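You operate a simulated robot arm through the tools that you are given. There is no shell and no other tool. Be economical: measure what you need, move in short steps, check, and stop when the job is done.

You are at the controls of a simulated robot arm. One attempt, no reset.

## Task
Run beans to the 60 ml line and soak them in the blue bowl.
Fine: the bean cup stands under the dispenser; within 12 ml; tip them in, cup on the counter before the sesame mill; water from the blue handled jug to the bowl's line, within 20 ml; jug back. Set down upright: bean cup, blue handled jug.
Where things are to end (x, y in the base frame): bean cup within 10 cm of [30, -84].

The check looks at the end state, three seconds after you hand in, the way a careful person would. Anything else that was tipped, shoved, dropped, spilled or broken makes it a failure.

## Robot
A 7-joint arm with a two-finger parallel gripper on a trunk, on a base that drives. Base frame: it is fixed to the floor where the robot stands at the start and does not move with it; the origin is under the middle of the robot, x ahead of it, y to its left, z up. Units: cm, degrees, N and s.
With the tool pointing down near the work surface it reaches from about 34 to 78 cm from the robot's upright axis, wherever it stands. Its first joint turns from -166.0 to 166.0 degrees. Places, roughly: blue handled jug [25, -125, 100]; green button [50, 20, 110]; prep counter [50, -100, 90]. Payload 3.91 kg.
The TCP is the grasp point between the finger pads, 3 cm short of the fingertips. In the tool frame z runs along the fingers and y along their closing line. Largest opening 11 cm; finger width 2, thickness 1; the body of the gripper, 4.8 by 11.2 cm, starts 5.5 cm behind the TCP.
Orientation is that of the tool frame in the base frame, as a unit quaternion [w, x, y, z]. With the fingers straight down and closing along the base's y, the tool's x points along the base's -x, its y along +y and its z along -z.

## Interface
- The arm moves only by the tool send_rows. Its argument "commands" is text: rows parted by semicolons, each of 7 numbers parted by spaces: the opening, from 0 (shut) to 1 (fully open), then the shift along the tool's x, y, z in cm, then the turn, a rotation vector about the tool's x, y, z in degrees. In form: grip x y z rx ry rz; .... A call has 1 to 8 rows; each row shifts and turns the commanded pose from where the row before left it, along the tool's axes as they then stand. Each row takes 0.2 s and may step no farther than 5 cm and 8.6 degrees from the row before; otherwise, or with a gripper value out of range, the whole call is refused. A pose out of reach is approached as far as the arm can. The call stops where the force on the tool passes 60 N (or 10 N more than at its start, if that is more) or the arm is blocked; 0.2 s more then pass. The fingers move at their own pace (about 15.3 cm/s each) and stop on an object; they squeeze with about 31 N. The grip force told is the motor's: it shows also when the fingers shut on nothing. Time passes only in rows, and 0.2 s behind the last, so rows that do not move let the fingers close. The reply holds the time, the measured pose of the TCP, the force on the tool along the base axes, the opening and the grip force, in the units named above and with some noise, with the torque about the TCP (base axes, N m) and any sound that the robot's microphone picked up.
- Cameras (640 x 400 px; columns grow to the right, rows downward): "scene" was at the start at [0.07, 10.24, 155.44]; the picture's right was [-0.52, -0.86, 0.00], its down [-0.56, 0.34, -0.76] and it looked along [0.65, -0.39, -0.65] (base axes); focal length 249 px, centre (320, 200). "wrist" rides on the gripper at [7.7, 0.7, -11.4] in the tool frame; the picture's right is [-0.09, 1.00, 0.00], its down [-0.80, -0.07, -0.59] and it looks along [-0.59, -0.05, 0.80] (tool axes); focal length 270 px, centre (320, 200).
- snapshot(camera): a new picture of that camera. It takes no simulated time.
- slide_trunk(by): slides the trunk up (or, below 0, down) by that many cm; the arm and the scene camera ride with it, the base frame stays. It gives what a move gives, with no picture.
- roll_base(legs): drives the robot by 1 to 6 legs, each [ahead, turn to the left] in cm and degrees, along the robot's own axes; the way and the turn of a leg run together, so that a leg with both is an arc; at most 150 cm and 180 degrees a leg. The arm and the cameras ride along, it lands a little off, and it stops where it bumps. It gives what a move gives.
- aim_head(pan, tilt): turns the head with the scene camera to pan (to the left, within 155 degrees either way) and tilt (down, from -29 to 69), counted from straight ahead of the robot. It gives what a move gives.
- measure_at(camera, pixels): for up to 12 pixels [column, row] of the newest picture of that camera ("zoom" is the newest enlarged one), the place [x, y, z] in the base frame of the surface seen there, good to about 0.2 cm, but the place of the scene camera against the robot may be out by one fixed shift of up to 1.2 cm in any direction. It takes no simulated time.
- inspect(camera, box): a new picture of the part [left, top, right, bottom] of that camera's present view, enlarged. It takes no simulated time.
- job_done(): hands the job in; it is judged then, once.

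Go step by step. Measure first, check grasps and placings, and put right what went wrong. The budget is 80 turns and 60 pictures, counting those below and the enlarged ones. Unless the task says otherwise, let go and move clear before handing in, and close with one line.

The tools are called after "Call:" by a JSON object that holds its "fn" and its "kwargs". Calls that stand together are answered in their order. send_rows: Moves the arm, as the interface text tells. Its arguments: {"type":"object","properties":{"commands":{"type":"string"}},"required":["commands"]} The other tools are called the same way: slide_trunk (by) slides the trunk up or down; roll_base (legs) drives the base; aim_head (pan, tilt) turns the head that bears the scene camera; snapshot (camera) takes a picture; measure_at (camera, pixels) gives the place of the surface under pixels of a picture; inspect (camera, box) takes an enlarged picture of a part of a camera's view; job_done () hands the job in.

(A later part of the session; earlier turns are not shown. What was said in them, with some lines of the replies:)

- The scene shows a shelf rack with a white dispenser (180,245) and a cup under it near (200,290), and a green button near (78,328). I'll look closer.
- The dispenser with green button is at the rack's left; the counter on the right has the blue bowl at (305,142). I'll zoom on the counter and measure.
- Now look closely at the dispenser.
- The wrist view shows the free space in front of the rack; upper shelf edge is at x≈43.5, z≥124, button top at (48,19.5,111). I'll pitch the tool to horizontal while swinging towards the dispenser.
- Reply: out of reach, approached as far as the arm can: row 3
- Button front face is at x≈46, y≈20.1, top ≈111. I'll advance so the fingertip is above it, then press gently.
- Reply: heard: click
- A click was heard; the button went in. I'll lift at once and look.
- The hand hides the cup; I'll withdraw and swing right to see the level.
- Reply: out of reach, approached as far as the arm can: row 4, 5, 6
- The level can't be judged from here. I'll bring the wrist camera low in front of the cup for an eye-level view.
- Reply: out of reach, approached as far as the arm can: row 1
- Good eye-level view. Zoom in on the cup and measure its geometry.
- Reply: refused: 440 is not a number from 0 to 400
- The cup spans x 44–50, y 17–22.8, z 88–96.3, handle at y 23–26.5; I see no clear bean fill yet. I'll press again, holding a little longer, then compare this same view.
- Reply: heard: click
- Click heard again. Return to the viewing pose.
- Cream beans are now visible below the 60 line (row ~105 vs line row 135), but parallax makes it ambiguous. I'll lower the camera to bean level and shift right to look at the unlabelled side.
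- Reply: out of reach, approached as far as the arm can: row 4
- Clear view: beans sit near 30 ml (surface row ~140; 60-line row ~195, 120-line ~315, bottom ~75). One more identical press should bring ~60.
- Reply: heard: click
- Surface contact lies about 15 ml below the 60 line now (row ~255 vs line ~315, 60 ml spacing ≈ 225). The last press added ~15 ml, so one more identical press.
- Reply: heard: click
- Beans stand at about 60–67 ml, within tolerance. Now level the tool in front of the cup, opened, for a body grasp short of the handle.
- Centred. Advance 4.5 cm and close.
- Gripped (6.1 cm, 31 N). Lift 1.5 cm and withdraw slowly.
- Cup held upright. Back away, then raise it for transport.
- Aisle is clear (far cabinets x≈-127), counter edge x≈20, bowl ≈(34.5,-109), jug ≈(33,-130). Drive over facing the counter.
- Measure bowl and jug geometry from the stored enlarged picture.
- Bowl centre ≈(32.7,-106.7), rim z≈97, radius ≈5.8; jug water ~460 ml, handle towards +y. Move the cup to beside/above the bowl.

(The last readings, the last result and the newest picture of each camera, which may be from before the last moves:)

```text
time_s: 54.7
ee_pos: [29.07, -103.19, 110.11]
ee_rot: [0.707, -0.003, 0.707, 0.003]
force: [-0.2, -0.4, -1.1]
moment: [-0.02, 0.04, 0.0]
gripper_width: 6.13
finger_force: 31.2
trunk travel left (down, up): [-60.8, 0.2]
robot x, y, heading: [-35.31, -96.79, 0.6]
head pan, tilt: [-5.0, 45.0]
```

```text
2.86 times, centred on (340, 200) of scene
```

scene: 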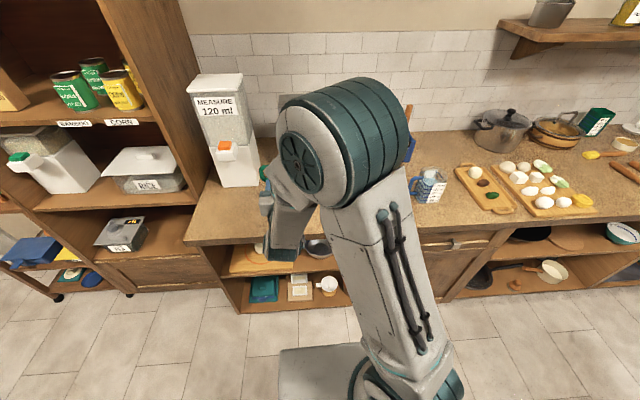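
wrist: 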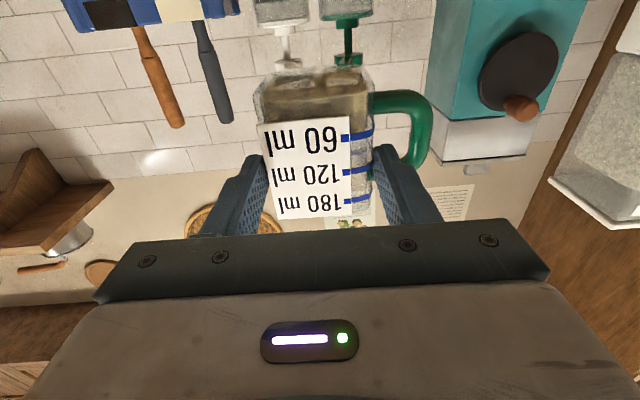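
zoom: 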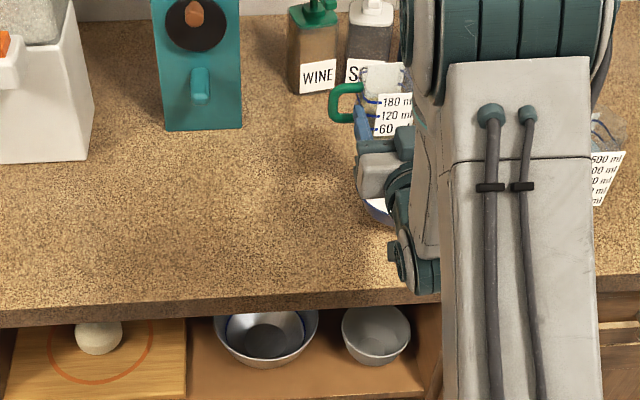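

Call:
{"fn": "send_rows", "kwargs": {"commands": ".3 0 0 0 0 0 8;.3 0 0 0 0 0 8;.3 0 0 0 0 0 8;.3 0 0 0 0 0 8;.3 0 0 0 0 0 8"}}

Call:
{"fn": "snapshot", "kwargs": {"camera": "wrist"}}

```text
time_s: 55.9
ee_pos: [29.08, -103.04, 110.05]
ee_rot: [0.663, 0.239, 0.665, 0.247]
force: [0.5, 0.6, -0.8]
moment: [-0.03, 0.05, 0.0]
gripper_width: 6.18
finger_force: 30.8
trunk travel left (down, up): [-60.8, 0.2]
robot x, y, heading: [-35.08, -96.91, 0.9]
head pan, tilt: [-5.0, 45.0]
```

```text
23 pictures are left
```

wrist: 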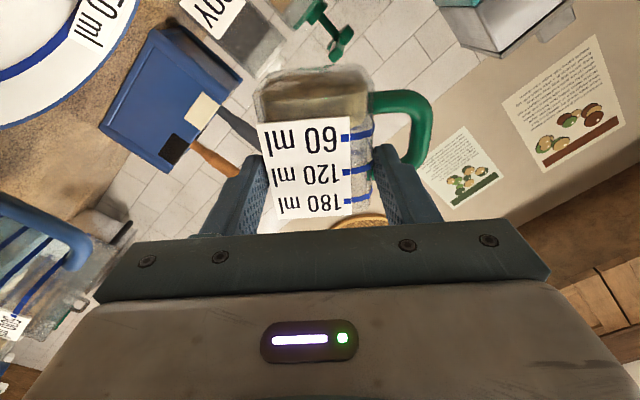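

The bowl appears at the wrist picture's upper left with a line labelled "…50 ml". Measure its rim in the wrist frame.

Call:
{"fn": "measure_at", "kwargs": {"camera": "wrist", "pixels": [[134, 6], [112, 62], [85, 92], [50, 112], [4, 124], [10, 75], [90, 20], [20, 260], [75, 245], [110, 262], [0, 205], [40, 20]]}}

Call:
{"fn": "inspect", "kwargs": {"camera": "wrist", "box": [0, 0, 160, 130]}}

```text
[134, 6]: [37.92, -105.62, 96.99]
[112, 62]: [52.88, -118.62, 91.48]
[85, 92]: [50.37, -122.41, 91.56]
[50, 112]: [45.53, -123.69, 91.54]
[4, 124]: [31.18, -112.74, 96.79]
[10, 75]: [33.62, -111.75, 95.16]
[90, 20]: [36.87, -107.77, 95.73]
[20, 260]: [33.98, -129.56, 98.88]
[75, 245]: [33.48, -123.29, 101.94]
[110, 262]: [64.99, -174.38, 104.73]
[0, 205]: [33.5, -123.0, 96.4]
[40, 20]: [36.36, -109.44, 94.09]
```

```text
3.08 times, centred on (80, 65) of wrist
```

zoom: 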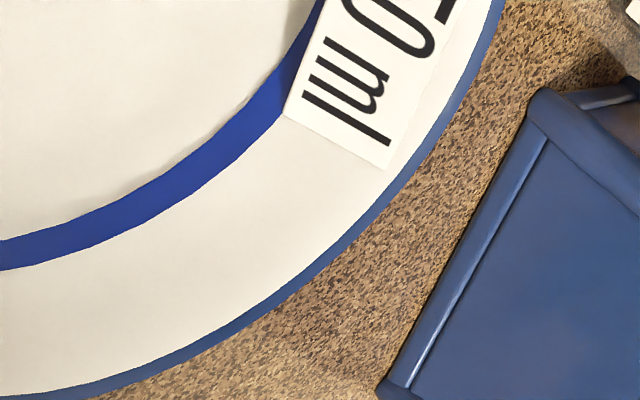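

Bowl centre ≈(32.4,-107.2). Lower and start tipping.

Call:
{"fn": "send_rows", "kwargs": {"commands": ".3 2.36 -2.24 -.3 0 0 0;.3 2.36 -2.24 -.3 0 0 0;.3 0 0 0 0 0 8;.3 0 0 0 0 0 8;.3 0 0 0 0 0 5;.3 0 0 0 0 0 5;.3 0 0 0 0 0 5;.3 0 0 0 0 0 5"}}

Call:
{"fn": "snapshot", "kwargs": {"camera": "wrist"}}

```text
time_s: 57.7
ee_pos: [28.32, -103.52, 103.54]
ee_rot: [0.554, 0.433, 0.559, 0.439]
force: [-0.1, 1.2, -0.5]
moment: [-0.05, 0.05, 0.04]
gripper_width: 6.16
finger_force: 30.7
trunk travel left (down, up): [-60.8, 0.2]
robot x, y, heading: [-35.22, -97.29, 0.3]
head pan, tilt: [-5.0, 45.0]
```

```text
21 pictures are left
```

wrist: 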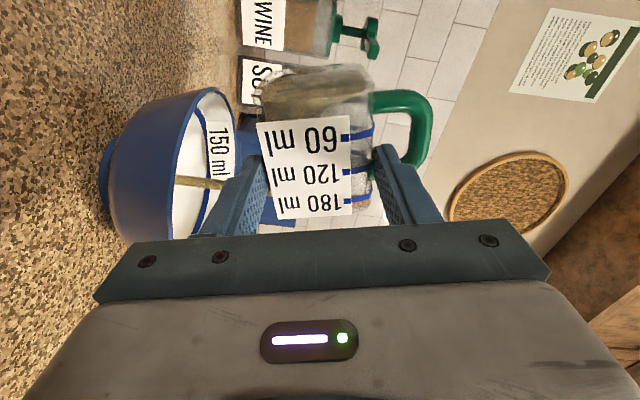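

Beans are streaming into the bowl (stream at (200,182)). The bowl's line reads 150 ml. Continue tipping slowly.

Call:
{"fn": "send_rows", "kwargs": {"commands": ".3 0 0 0 0 0 5;.3 0 0 0 0 0 5;.3 0 0 0 0 0 5;.3 0 0 0 0 0 5;.3 0 0 0 0 0 6;.3 0 0 0 0 0 6;.3 0 0 0 0 0 6;.3 0 0 0 0 0 6"}}

Call:
{"fn": "send_rows", "kwargs": {"commands": ".3 0 0 0 0 0 6;.3 0 0 0 0 0 6;.3 0 0 0 0 0 4;.3 0 0 0 0 0 0;.3 0 0 0 0 0 0;.3 0 0 0 0 0 0"}}

Call:
{"fn": "snapshot", "kwargs": {"camera": "wrist"}}

```text
time_s: 59.5
ee_pos: [28.44, -103.31, 103.43]
ee_rot: [0.35, 0.61, 0.356, 0.615]
force: [0.0, -0.5, 0.4]
moment: [-0.01, 0.0, -0.03]
gripper_width: 6.12
finger_force: 30.3
trunk travel left (down, up): [-60.8, 0.2]
robot x, y, heading: [-35.48, -97.36, 0.7]
head pan, tilt: [-5.0, 45.0]
```

```text
time_s: 60.9
ee_pos: [28.56, -103.46, 103.58]
ee_rot: [0.261, 0.654, 0.269, 0.657]
force: [0.2, 0.0, -0.9]
moment: [0.02, 0.03, 0.0]
gripper_width: 6.13
finger_force: 31.2
trunk travel left (down, up): [-60.8, 0.2]
robot x, y, heading: [-35.44, -96.81, 0.8]
head pan, tilt: [-5.0, 45.0]
```

```text
20 pictures are left
```

wrist: 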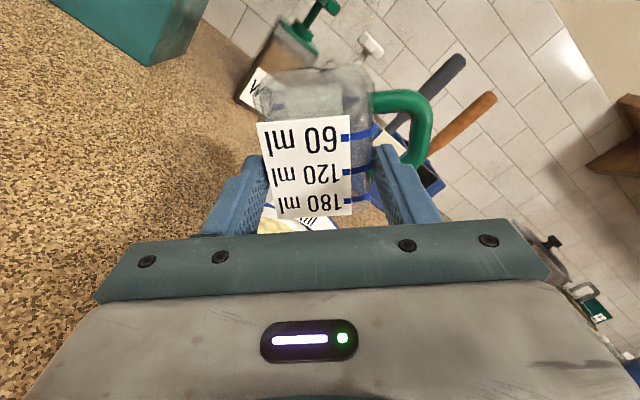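

Cup is empty. Raise 4 cm and roll back upright.

Call:
{"fn": "send_rows", "kwargs": {"commands": ".3 2.88 2.78 0 0 0 0;.3 0 0 0 0 0 -8;.3 0 0 0 0 0 -8;.3 0 0 0 0 0 -8;.3 0 0 0 0 0 -8;.3 0 0 0 0 0 -8;.3 0 0 0 0 0 -8;.3 0 0 0 0 0 -8"}}

Call:
{"fn": "snapshot", "kwargs": {"camera": "wrist"}}

Call:
{"fn": "send_rows", "kwargs": {"commands": ".3 0 0 0 0 0 -8;.3 0 0 0 0 0 -8;.3 0 0 0 0 0 -8;.3 0 0 0 0 0 -8;.3 0 0 0 0 0 -8;.3 0 0 0 0 0 -8;.3 0 0 0 0 0 -8;.3 0 0 0 0 0 -8"}}

```text
time_s: 62.7
ee_pos: [28.41, -103.39, 107.66]
ee_rot: [0.54, 0.451, 0.545, 0.457]
force: [-0.1, -0.1, -0.3]
moment: [0.01, 0.04, 0.0]
gripper_width: 6.11
finger_force: 30.9
trunk travel left (down, up): [-60.8, 0.2]
robot x, y, heading: [-35.06, -96.82, 0.5]
head pan, tilt: [-5.0, 45.0]
```

```text
19 pictures are left
```

wrist: 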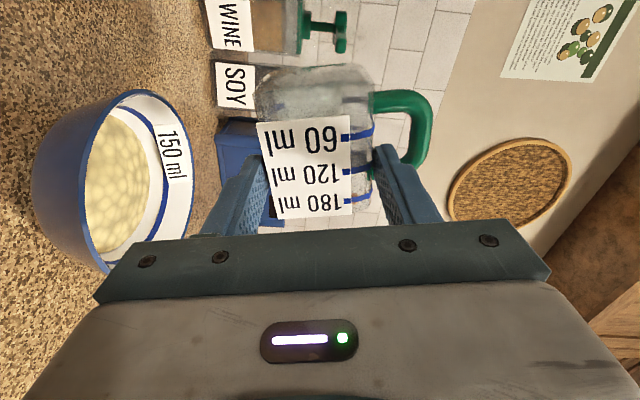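

```text
time_s: 64.5
ee_pos: [28.53, -103.4, 107.68]
ee_rot: [0.7, 0.093, 0.701, 0.103]
force: [-0.4, 0.0, 0.7]
moment: [0.0, 0.04, 0.01]
gripper_width: 6.12
finger_force: 31.4
trunk travel left (down, up): [-60.8, 0.2]
robot x, y, heading: [-35.2, -97.09, 0.6]
head pan, tilt: [-5.0, 45.0]
```

All beans are in the bowl, nothing spilled in view. Finish rolling upright and carry to above (27.5,-84).

Call:
{"fn": "send_rows", "kwargs": {"commands": ".3 0 0 0 0 0 -8;.3 0 0 0 0 0 -8;.3 0 3.9 -1 0 0 0;.3 0 3.9 -1 0 0 0;.3 0 3.9 -1 0 0 0;.3 0 3.9 -1 0 0 0;.3 0 3.9 -1 0 0 0;.3 4 0 0 0 0 0"}}

Call:
{"fn": "inspect", "kwargs": {"camera": "scene", "box": [220, 120, 400, 260]}}

```text
time_s: 66.3
ee_pos: [23.27, -84.1, 103.5]
ee_rot: [0.707, -0.003, 0.707, 0.002]
force: [-0.1, -1.1, -0.6]
moment: [0.02, 0.02, 0.0]
gripper_width: 6.1
finger_force: 31.1
trunk travel left (down, up): [-60.8, 0.2]
robot x, y, heading: [-35.24, -97.03, 0.6]
head pan, tilt: [-5.0, 45.0]
```

```text
2.86 times, centred on (310, 190) of scene
```

zoom: 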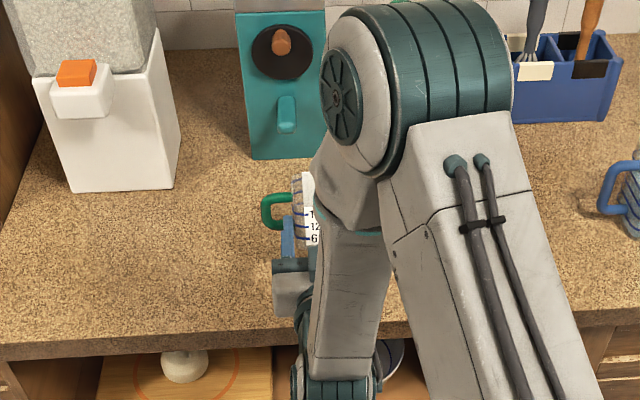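

Call:
{"fn": "send_rows", "kwargs": {"commands": ".3 3 0 0 0 0 0;.3 3 0 0 0 0 0;.3 .7 0 0 0 0 0;.3 .5 0 0 0 0 0"}}

```text
time_s: 67.3
ee_pos: [23.19, -83.78, 96.42]
ee_rot: [0.707, -0.004, 0.707, 0.005]
force: [0.8, -0.2, -0.2]
moment: [-0.02, 0.01, -0.01]
gripper_width: 6.12
finger_force: 31.5
trunk travel left (down, up): [-60.8, 0.2]
robot x, y, heading: [-35.4, -97.32, 0.7]
head pan, tilt: [-5.0, 45.0]
```

Call:
{"fn": "send_rows", "kwargs": {"commands": ".3 .3 0 0 0 0 0;.3 .2 0 0 0 0 0"}}

```text
time_s: 67.9
ee_pos: [23.26, -83.91, 95.98]
ee_rot: [0.707, -0.004, 0.707, 0.004]
force: [-1.1, 1.3, 1.0]
moment: [-0.03, -0.04, -0.03]
gripper_width: 6.11
finger_force: 30.7
trunk travel left (down, up): [-60.8, 0.2]
robot x, y, heading: [-35.27, -97.14, 0.3]
head pan, tilt: [-5.0, 45.0]
```

Call:
{"fn": "send_rows", "kwargs": {"commands": ".3 .2 0 0 0 0 0"}}

```text
time_s: 68.3
ee_pos: [23.2, -83.88, 95.93]
ee_rot: [0.709, -0.005, 0.705, 0.005]
force: [-0.5, -0.2, 11.3]
moment: [-0.03, -0.13, -0.01]
gripper_width: 6.11
finger_force: 30.9
trunk travel left (down, up): [-60.8, 0.2]
robot x, y, heading: [-35.32, -97.29, 0.5]
head pan, tilt: [-5.0, 45.0]
```

Touched down (11 N). Ease, open, retreat straight back.

Call:
{"fn": "send_rows", "kwargs": {"commands": ".3 -.15 0 0 0 0 0;.6 0 0 0 0 0 0;.8 0 0 0 0 0 0;.8 0 0 0 0 0 0;.8 0 0 -2.5 0 0 0;.8 0 0 -2.5 0 0 0;.8 -2 0 -.5 0 0 0;.8 -4 0 0 0 0 0"}}

Call:
{"fn": "snapshot", "kwargs": {"camera": "wrist"}}

```text
time_s: 70.1
ee_pos: [17.65, -84.1, 101.85]
ee_rot: [0.707, -0.003, 0.708, 0.004]
force: [-0.1, 0.4, 0.8]
moment: [0.0, -0.01, 0.01]
gripper_width: 8.77
finger_force: 0.1
trunk travel left (down, up): [-60.8, 0.2]
robot x, y, heading: [-35.11, -97.21, 0.7]
head pan, tilt: [-5.0, 45.0]
```

```text
17 pictures are left
```

wrist: 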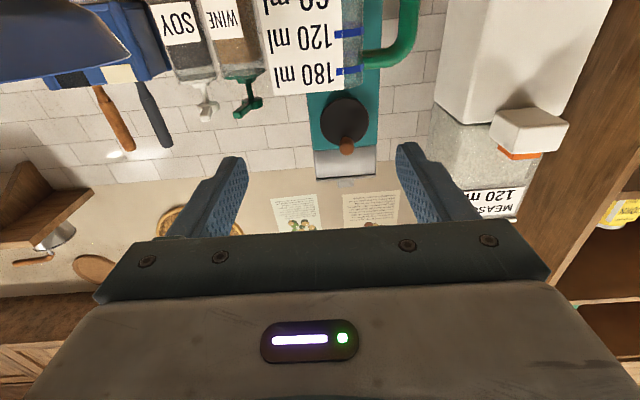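

Cup stands at ≈(27,-84), in front of the mill. Now pass in front of the bowl (staying at x≈17) to the jug, pitching the tool 15° down for clearance.

Call:
{"fn": "send_rows", "kwargs": {"commands": ".9 0 -4.8 0 0 7.5 0;.9 0 -4.8 0 0 7.5 0;.9 0 -4.8 0 0 0 0;.9 0 -4.8 0 0 0 0;.9 0 -4.8 0 0 0 0;.9 0 -4.8 0 0 0 0;.9 0 -4.8 0 0 0 0;.9 0 -4.8 0 0 0 0"}}

Call:
{"fn": "send_rows", "kwargs": {"commands": "1 0 -4 0 0 0 0"}}

Call:
{"fn": "snapshot", "kwargs": {"camera": "wrist"}}

```text
time_s: 71.9
ee_pos: [18.08, -122.57, 101.77]
ee_rot: [0.609, -0.004, 0.793, 0.004]
force: [-0.3, 0.5, -0.6]
moment: [-0.03, -0.02, 0.0]
gripper_width: 9.9
finger_force: 0.0
trunk travel left (down, up): [-60.8, 0.2]
robot x, y, heading: [-35.28, -97.05, 0.4]
head pan, tilt: [-5.0, 45.0]
```

```text
time_s: 72.3
ee_pos: [18.12, -126.59, 101.75]
ee_rot: [0.608, -0.005, 0.794, 0.004]
force: [-0.6, -0.1, -0.7]
moment: [0.02, -0.02, 0.01]
gripper_width: 11.01
finger_force: 0.0
trunk travel left (down, up): [-60.8, 0.2]
robot x, y, heading: [-35.09, -97.13, 0.6]
head pan, tilt: [-5.0, 45.0]
```

```text
16 pictures are left
```

wrist: 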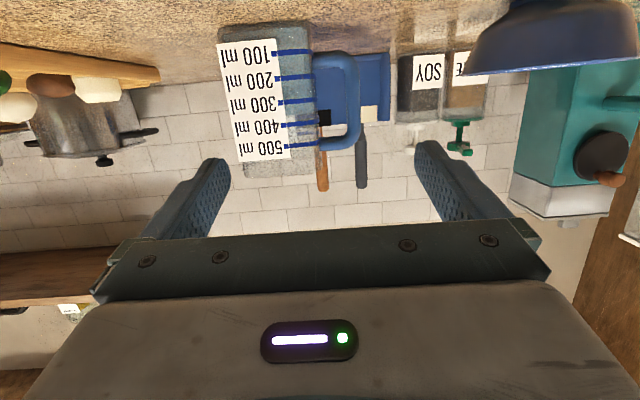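

Call:
{"fn": "measure_at", "kwargs": {"camera": "wrist", "pixels": [[222, 60], [280, 60], [238, 155], [288, 150], [300, 40], [305, 165], [300, 100], [350, 100], [338, 62], [335, 142], [320, 62], [275, 170]]}}

Call:
{"fn": "inspect", "kwargs": {"camera": "wrist", "box": [200, 10, 380, 190]}}

```text
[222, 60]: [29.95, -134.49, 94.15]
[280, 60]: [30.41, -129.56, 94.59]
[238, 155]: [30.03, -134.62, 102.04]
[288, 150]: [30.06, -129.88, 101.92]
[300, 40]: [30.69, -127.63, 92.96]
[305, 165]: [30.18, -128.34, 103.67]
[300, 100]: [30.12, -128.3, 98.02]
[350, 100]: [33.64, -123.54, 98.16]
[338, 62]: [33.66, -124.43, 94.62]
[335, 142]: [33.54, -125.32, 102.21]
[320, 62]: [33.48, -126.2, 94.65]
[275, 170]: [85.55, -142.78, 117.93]
```

```text
2.22 times, centred on (290, 100) of wrist
```

zoom: 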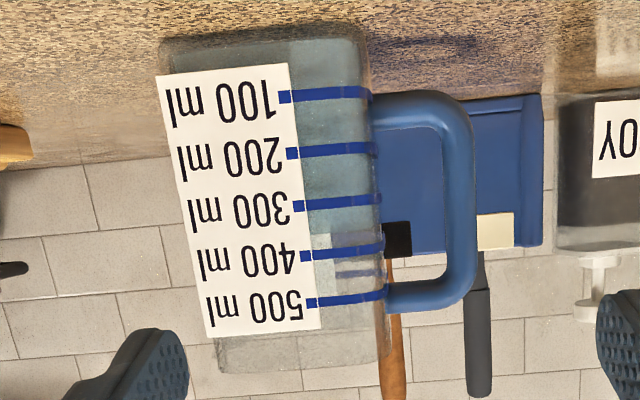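

Jug: front x≈30.1, y −134.5…−127.3, z up to 104.2, handle starts at x≈33.5; water ≈390 ml. Align and approach.

Call:
{"fn": "send_rows", "kwargs": {"commands": "1 2.17 -4.3 .58 0 0 0;1 -1.02 0 3.82 0 0 0;1 -1.02 0 3.82 0 0 0"}}

Call:
{"fn": "snapshot", "kwargs": {"camera": "wrist"}}

```text
time_s: 73.1
ee_pos: [26.34, -130.79, 99.47]
ee_rot: [0.609, -0.004, 0.793, 0.003]
force: [0.4, 0.8, 0.5]
moment: [0.01, 0.02, 0.02]
gripper_width: 11.02
finger_force: 0.0
trunk travel left (down, up): [-60.8, 0.2]
robot x, y, heading: [-35.19, -97.35, 0.4]
head pan, tilt: [-5.0, 45.0]
```

```text
14 pictures are left
```

wrist: 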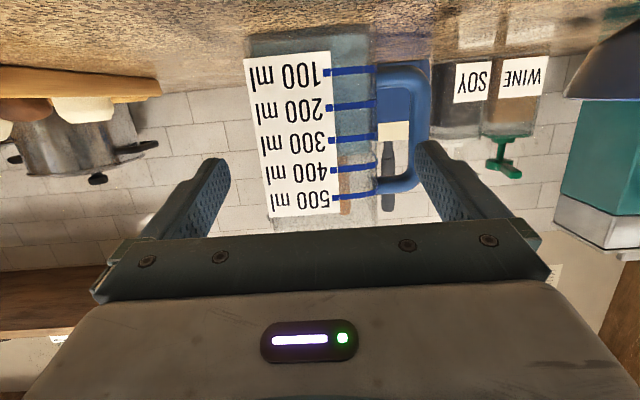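

Well centred. Advance 3.6 cm and close.

Call:
{"fn": "send_rows", "kwargs": {"commands": "1 -.47 0 1.74 0 0 0;1 -.46 0 1.74 0 0 0;.75 0 0 0 0 0 0;.5 0 0 0 0 0 0;.4 0 0 0 0 0 0;.4 0 0 0 0 0 0"}}

Call:
{"fn": "snapshot", "kwargs": {"camera": "wrist"}}

```text
time_s: 74.5
ee_pos: [29.67, -130.57, 99.54]
ee_rot: [0.609, -0.004, 0.793, 0.003]
force: [1.2, -2.1, 0.2]
moment: [0.04, -0.26, -0.14]
gripper_width: 8.02
finger_force: 31.5
trunk travel left (down, up): [-60.8, 0.2]
robot x, y, heading: [-35.04, -97.1, 0.5]
head pan, tilt: [-5.0, 45.0]
```

```text
13 pictures are left
```

wrist: 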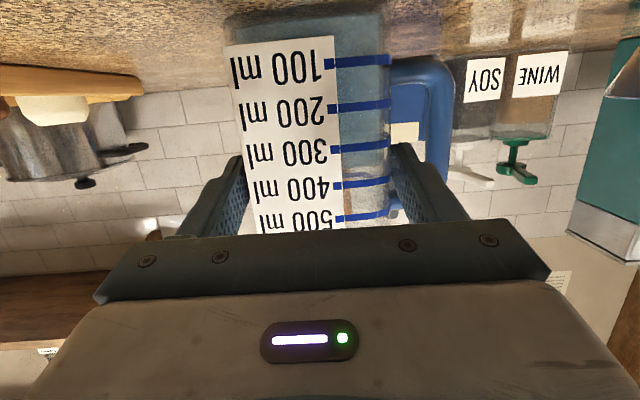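

Gripped (8.0 cm). Lift gently 2 cm and check for slip.

Call:
{"fn": "send_rows", "kwargs": {"commands": ".4 -.48 0 -.13 0 0 0;.4 -.48 0 -.13 0 0 0;.4 -.97 0 -.26 0 0 0;.4 0 0 0 0 0 0"}}

Call:
{"fn": "snapshot", "kwargs": {"camera": "wrist"}}

```text
time_s: 75.5
ee_pos: [29.79, -130.61, 101.52]
ee_rot: [0.608, -0.005, 0.794, 0.005]
force: [-0.2, -0.2, -5.0]
moment: [-0.05, 0.21, 0.03]
gripper_width: 8.0
finger_force: 31.2
trunk travel left (down, up): [-60.8, 0.2]
robot x, y, heading: [-35.29, -97.18, 0.7]
head pan, tilt: [-5.0, 45.0]
```

```text
12 pictures are left
```

wrist: 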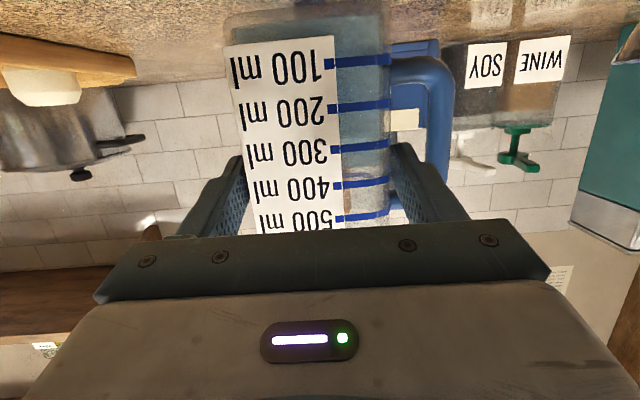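

Holds with no slip. Raise to clear the bowl and carry to the pouring place.

Call:
{"fn": "send_rows", "kwargs": {"commands": ".4 -2.9 0 -.78 0 0 0;.4 -2.9 0 -.78 0 0 0;.4 -1.93 0 -.52 0 0 0;.4 0 3 0 0 0 0;.4 0 4 0 0 0 0;.4 0 4 0 0 0 0;.4 0 4 0 0 0 0;.4 0 4 0 0 0 0"}}

Call:
{"fn": "send_rows", "kwargs": {"commands": ".4 0 4 0 0 0 0;.4 0 4 0 0 0 0;.4 .26 3.5 -.97 0 0 0;.4 0 0 0 0 0 0"}}

```text
time_s: 77.3
ee_pos: [29.48, -111.39, 109.54]
ee_rot: [0.61, -0.005, 0.793, 0.004]
force: [1.3, -0.1, -4.2]
moment: [-0.01, 0.23, 0.0]
gripper_width: 8.0
finger_force: 30.9
trunk travel left (down, up): [-60.8, 0.2]
robot x, y, heading: [-35.24, -97.49, 0.8]
head pan, tilt: [-5.0, 45.0]
```

```text
time_s: 78.3
ee_pos: [28.46, -100.04, 109.63]
ee_rot: [0.609, -0.003, 0.793, 0.002]
force: [0.2, 0.3, -5.3]
moment: [-0.04, 0.2, -0.02]
gripper_width: 8.01
finger_force: 31.6
trunk travel left (down, up): [-60.8, 0.2]
robot x, y, heading: [-35.45, -97.23, 0.6]
head pan, tilt: [-5.0, 45.0]
```

Call:
{"fn": "send_rows", "kwargs": {"commands": ".4 0 0 0 -2.07 0 7.73;.4 0 0 0 -2.07 0 7.73;.4 0 0 0 -2.07 0 7.73;.4 0 0 0 -2.07 0 7.73;.4 0 0 0 -2.07 0 7.73;.4 2.33 -2.02 .62 0 0 0;.4 2.33 -2.02 .62 0 0 0"}}

Call:
{"fn": "snapshot", "kwargs": {"camera": "wrist"}}

```text
time_s: 79.9
ee_pos: [28.35, -100.2, 103.37]
ee_rot: [0.57, 0.206, 0.746, 0.274]
force: [-0.4, -0.5, -4.5]
moment: [-0.11, 0.19, -0.03]
gripper_width: 7.98
finger_force: 30.7
trunk travel left (down, up): [-60.8, 0.2]
robot x, y, heading: [-35.02, -96.84, 0.7]
head pan, tilt: [-5.0, 45.0]
```

```text
11 pictures are left
```

wrist: 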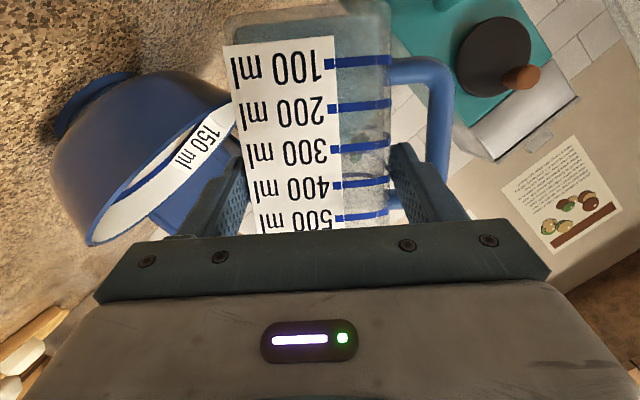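

Bowl is visible beside the jug. Tip on to ~52°, then creep.

Call:
{"fn": "send_rows", "kwargs": {"commands": ".4 0 0 0 -1.035 0 3.86;.4 0 0 0 -1.035 0 3.86;.4 0 0 0 -1.035 0 3.86;.4 0 0 0 0 0 0"}}

Call:
{"fn": "snapshot", "kwargs": {"camera": "wrist"}}

```text
time_s: 80.9
ee_pos: [28.47, -100.11, 103.29]
ee_rot: [0.545, 0.264, 0.714, 0.351]
force: [0.7, -0.1, -4.9]
moment: [-0.16, 0.21, 0.04]
gripper_width: 7.99
finger_force: 31.1
trunk travel left (down, up): [-60.8, 0.2]
robot x, y, heading: [-35.43, -96.64, 0.4]
head pan, tilt: [-5.0, 45.0]
```

```text
10 pictures are left
```

wrist: 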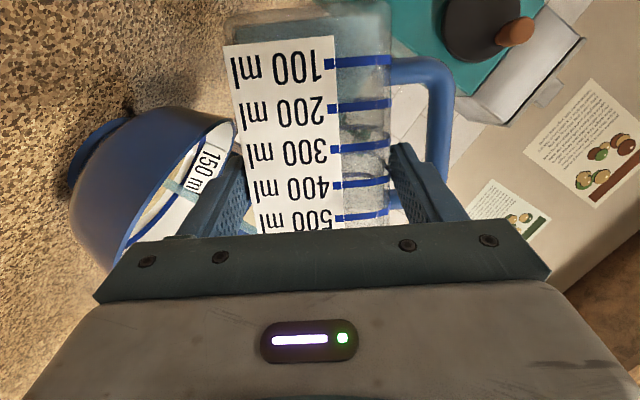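

A stream (180,187) is running. Hold here to let it settle, then look.

Call:
{"fn": "send_rows", "kwargs": {"commands": ".4 0 0 0 0 0 0;.4 0 0 0 0 0 0;.4 0 0 0 0 0 0;.4 0 0 0 0 0 0"}}

Call:
{"fn": "inspect", "kwargs": {"camera": "wrist", "box": [60, 90, 260, 270]}}

```text
time_s: 81.9
ee_pos: [28.4, -100.11, 103.27]
ee_rot: [0.545, 0.263, 0.715, 0.35]
force: [1.2, 0.4, -4.4]
moment: [-0.14, 0.21, -0.02]
gripper_width: 7.99
finger_force: 30.9
trunk travel left (down, up): [-60.8, 0.2]
robot x, y, heading: [-35.21, -97.42, 0.5]
head pan, tilt: [-5.0, 45.0]
```

```text
2.22 times, centred on (160, 180) of wrist
```

zoom: 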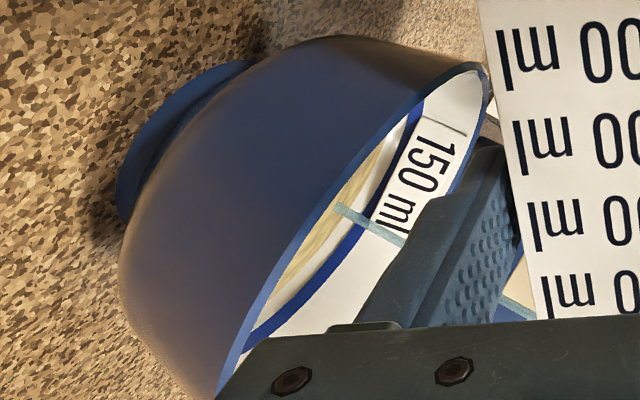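

Call:
{"fn": "send_rows", "kwargs": {"commands": ".4 0 0 0 -.52 0 1.93;.4 0 0 0 0 0 0;.4 0 0 0 0 0 0;.4 0 0 0 0 0 0;.4 0 0 0 0 0 0;.4 0 0 0 0 0 0"}}

Call:
{"fn": "inspect", "kwargs": {"camera": "wrist", "box": [60, 90, 260, 270]}}

```text
time_s: 83.3
ee_pos: [28.46, -100.14, 103.24]
ee_rot: [0.541, 0.273, 0.709, 0.362]
force: [-0.2, 0.0, -3.9]
moment: [-0.08, 0.2, 0.02]
gripper_width: 7.98
finger_force: 30.8
trunk travel left (down, up): [-60.8, 0.2]
robot x, y, heading: [-35.43, -97.06, 0.5]
head pan, tilt: [-5.0, 45.0]
```

```text
2.22 times, centred on (160, 180) of wrist
```

zoom: 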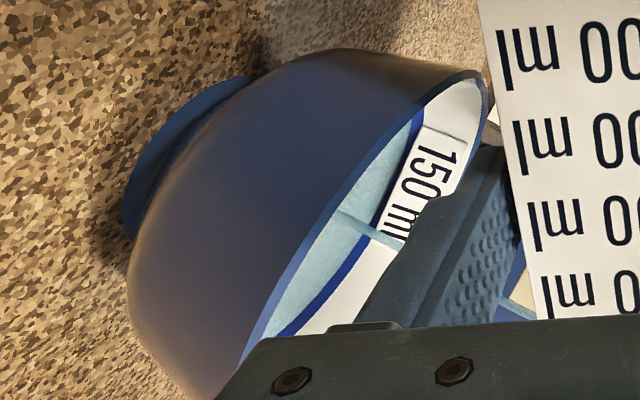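

Water now reaches the lower edge of the blue line. Tilt back at once.

Call:
{"fn": "send_rows", "kwargs": {"commands": ".4 0 0 0 2.07 0 -7.73;.4 0 0 0 2.07 0 -7.73"}}

Call:
{"fn": "inspect", "kwargs": {"camera": "wrist", "box": [60, 60, 260, 260]}}

```text
time_s: 83.9
ee_pos: [28.35, -100.04, 103.26]
ee_rot: [0.573, 0.194, 0.752, 0.261]
force: [0.5, -0.1, -3.8]
moment: [-0.07, 0.17, -0.04]
gripper_width: 7.98
finger_force: 31.0
trunk travel left (down, up): [-60.8, 0.2]
robot x, y, heading: [-35.09, -96.9, 0.6]
head pan, tilt: [-5.0, 45.0]
```

```text
2.00 times, centred on (160, 160) of wrist
```

zoom: 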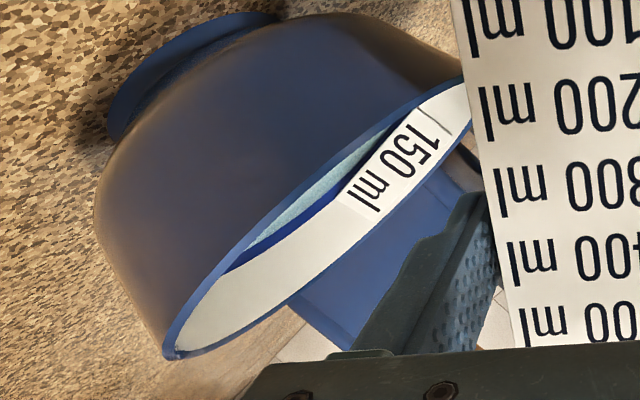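

Flow stopped. Raise the jug 8 cm for a steeper view of the bowl's level.

Call:
{"fn": "send_rows", "kwargs": {"commands": ".4 -3.04 2.46 -.82 0 0 0;.4 -3.04 2.46 -.82 0 0 0"}}

Call:
{"fn": "inspect", "kwargs": {"camera": "wrist", "box": [0, 0, 220, 220]}}

```text
time_s: 84.5
ee_pos: [28.3, -100.24, 111.25]
ee_rot: [0.573, 0.195, 0.752, 0.261]
force: [0.3, 0.4, -4.1]
moment: [-0.12, 0.2, -0.01]
gripper_width: 7.98
finger_force: 31.5
trunk travel left (down, up): [-60.8, 0.2]
robot x, y, heading: [-35.09, -97.25, 0.5]
head pan, tilt: [-5.0, 45.0]
```

```text
1.82 times, centred on (110, 110) of wrist
```

zoom: 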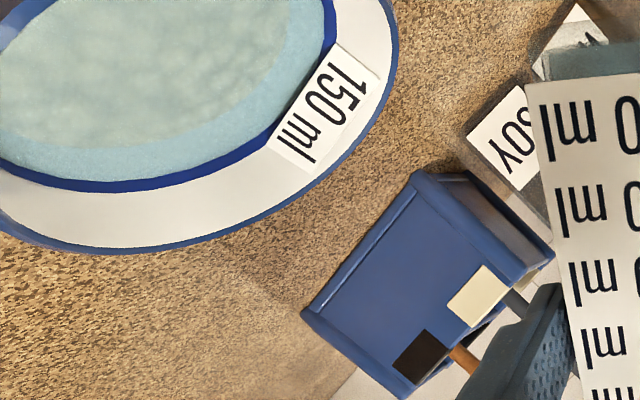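

Call:
{"fn": "measure_at", "kwargs": {"camera": "zoom", "pixels": [[150, 178], [150, 186], [150, 192], [150, 165], [80, 177], [80, 186], [150, 100], [240, 150], [247, 155]]}}

```text
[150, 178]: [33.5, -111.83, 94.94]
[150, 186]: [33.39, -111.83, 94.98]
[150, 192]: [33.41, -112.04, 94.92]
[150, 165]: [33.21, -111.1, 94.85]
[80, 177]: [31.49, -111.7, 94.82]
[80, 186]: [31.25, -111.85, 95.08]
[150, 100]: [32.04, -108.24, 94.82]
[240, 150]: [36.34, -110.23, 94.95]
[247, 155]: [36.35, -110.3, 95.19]
```

Water surface (z≈94.83) meets the line band (≈94.95) – within about 10 ml. Accept; roll the jug upright and take it home.

Call:
{"fn": "send_rows", "kwargs": {"commands": ".4 0 0 0 2.07 0 -7.73;.4 0 0 0 2.07 0 -7.73;.4 0 0 0 2.07 0 -7.73;.4 0 0 0 2.07 0 -7.73;.4 0 0 0 1.55 0 -5.8;.4 0 -3.5 0 0 0 0;.4 0 -4 0 0 0 0;.4 0 -4 0 0 0 0"}}

Call:
{"fn": "send_rows", "kwargs": {"commands": ".4 0 -4 0 0 0 0;.4 0 -4 0 0 0 0;.4 0 -4 0 0 0 0;.4 -.38 -4 1.4 0 0 0;.4 0 -2.9 0 0 0 0;.4 0 0 0 0 0 0"}}

```text
time_s: 86.3
ee_pos: [28.44, -111.79, 111.29]
ee_rot: [0.608, -0.004, 0.794, 0.003]
force: [0.2, -0.8, -4.1]
moment: [-0.04, 0.17, -0.02]
gripper_width: 7.99
finger_force: 30.6
trunk travel left (down, up): [-60.8, 0.2]
robot x, y, heading: [-35.62, -96.75, 0.8]
head pan, tilt: [-5.0, 45.0]
```

```text
time_s: 87.7
ee_pos: [30.27, -130.46, 111.28]
ee_rot: [0.609, -0.005, 0.793, 0.004]
force: [0.4, -0.4, -3.3]
moment: [-0.03, 0.21, -0.04]
gripper_width: 7.99
finger_force: 30.8
trunk travel left (down, up): [-60.8, 0.2]
robot x, y, heading: [-35.56, -97.21, 0.6]
head pan, tilt: [-5.0, 45.0]
```

Call:
{"fn": "send_rows", "kwargs": {"commands": ".4 3.48 0 .5 0 0 0;.4 3.38 0 .91 0 0 0;.4 3.38 0 .91 0 0 0;.4 .58 0 .16 0 0 0;.4 .29 0 .08 0 0 0"}}

```text
time_s: 88.9
ee_pos: [29.82, -130.62, 99.97]
ee_rot: [0.608, -0.005, 0.794, 0.004]
force: [-0.2, 0.7, -3.6]
moment: [-0.06, 0.17, -0.02]
gripper_width: 8.0
finger_force: 30.7
trunk travel left (down, up): [-60.8, 0.2]
robot x, y, heading: [-35.24, -97.27, 0.5]
head pan, tilt: [-5.0, 45.0]
```

Call:
{"fn": "send_rows", "kwargs": {"commands": ".4 .29 0 .08 0 0 0;.4 .15 0 .04 0 0 0"}}

```text
time_s: 89.5
ee_pos: [29.79, -130.51, 99.58]
ee_rot: [0.611, -0.005, 0.792, 0.003]
force: [0.2, -1.1, 2.4]
moment: [0.11, 0.14, -0.02]
gripper_width: 7.96
finger_force: 30.5
trunk travel left (down, up): [-60.8, 0.2]
robot x, y, heading: [-35.21, -96.86, 0.6]
head pan, tilt: [-5.0, 45.0]
```

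Jug touches the counter. Release and withdraw straight back.

Call:
{"fn": "send_rows", "kwargs": {"commands": ".75 0 0 0 0 0 0;.9 0 0 0 0 0 0;1 0 0 0 0 0 0;1 0 0 0 0 0 0;1 .65 0 -2.4 0 0 0;1 .91 0 -3.4 0 0 0;1 .91 0 -3.4 0 0 0;1 -3 0 -.8 0 0 0"}}

Call:
{"fn": "snapshot", "kwargs": {"camera": "wrist"}}

```text
time_s: 91.3
ee_pos: [20.28, -130.62, 102.49]
ee_rot: [0.608, -0.005, 0.794, 0.003]
force: [0.4, 0.2, 0.7]
moment: [0.01, -0.02, 0.02]
gripper_width: 11.01
finger_force: 0.1
trunk travel left (down, up): [-60.8, 0.2]
robot x, y, heading: [-35.04, -97.1, 0.7]
head pan, tilt: [-5.0, 45.0]
```

```text
5 pictures are left
```

wrist: 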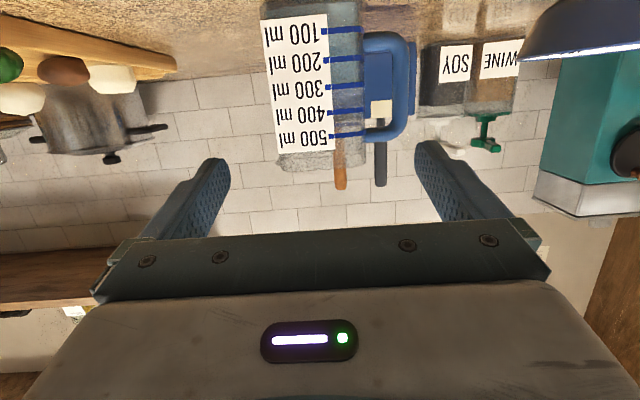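

Jug stands upright at home. A final scene check of cup, bowl and counter.

Call:
{"fn": "inspect", "kwargs": {"camera": "scene", "box": [220, 110, 480, 270]}}

```text
2.46 times, centred on (350, 190) of scene
```

zoom: 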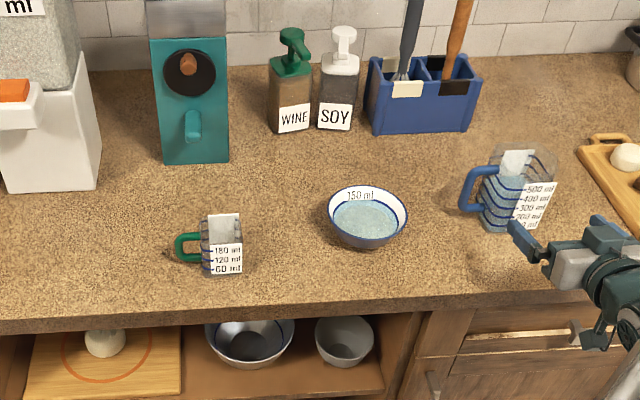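

Everything stands upright and clean; quick check of the cup's position.

Call:
{"fn": "measure_at", "kwargs": {"camera": "zoom", "pixels": [[225, 262], [222, 225], [365, 222], [362, 206]]}}

Call:
{"fn": "inspect", "kwargs": {"camera": "scene", "box": [345, 180, 393, 216]}}

```text
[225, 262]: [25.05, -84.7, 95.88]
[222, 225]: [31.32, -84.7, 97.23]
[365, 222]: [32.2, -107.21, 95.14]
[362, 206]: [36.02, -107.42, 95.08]
```

```text
11.11 times, centred on (369, 198) of scene
```

zoom: 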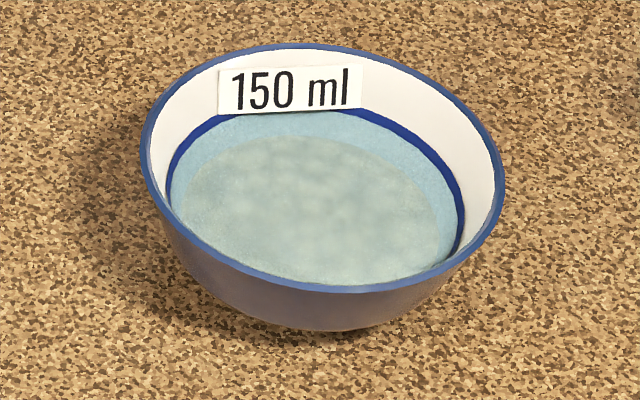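

The water sits at the blue 150 ml line, the cup is at about (28, -84.5), the jug is back upright and the gripper is clear. I'm handing in.

Call:
{"fn": "job_done", "kwargs": {}}

```text
The job is handed in.
```

The beans are soaking in the blue bowl: I ran about 60–67 ml, tipped them in, and added water to the 150 ml line, about 10 ml low at most. The bean cup stands upright before the sesame mill at about (28, -84.5), the blue-handled jug is back upright in its place, and I saw no spills.
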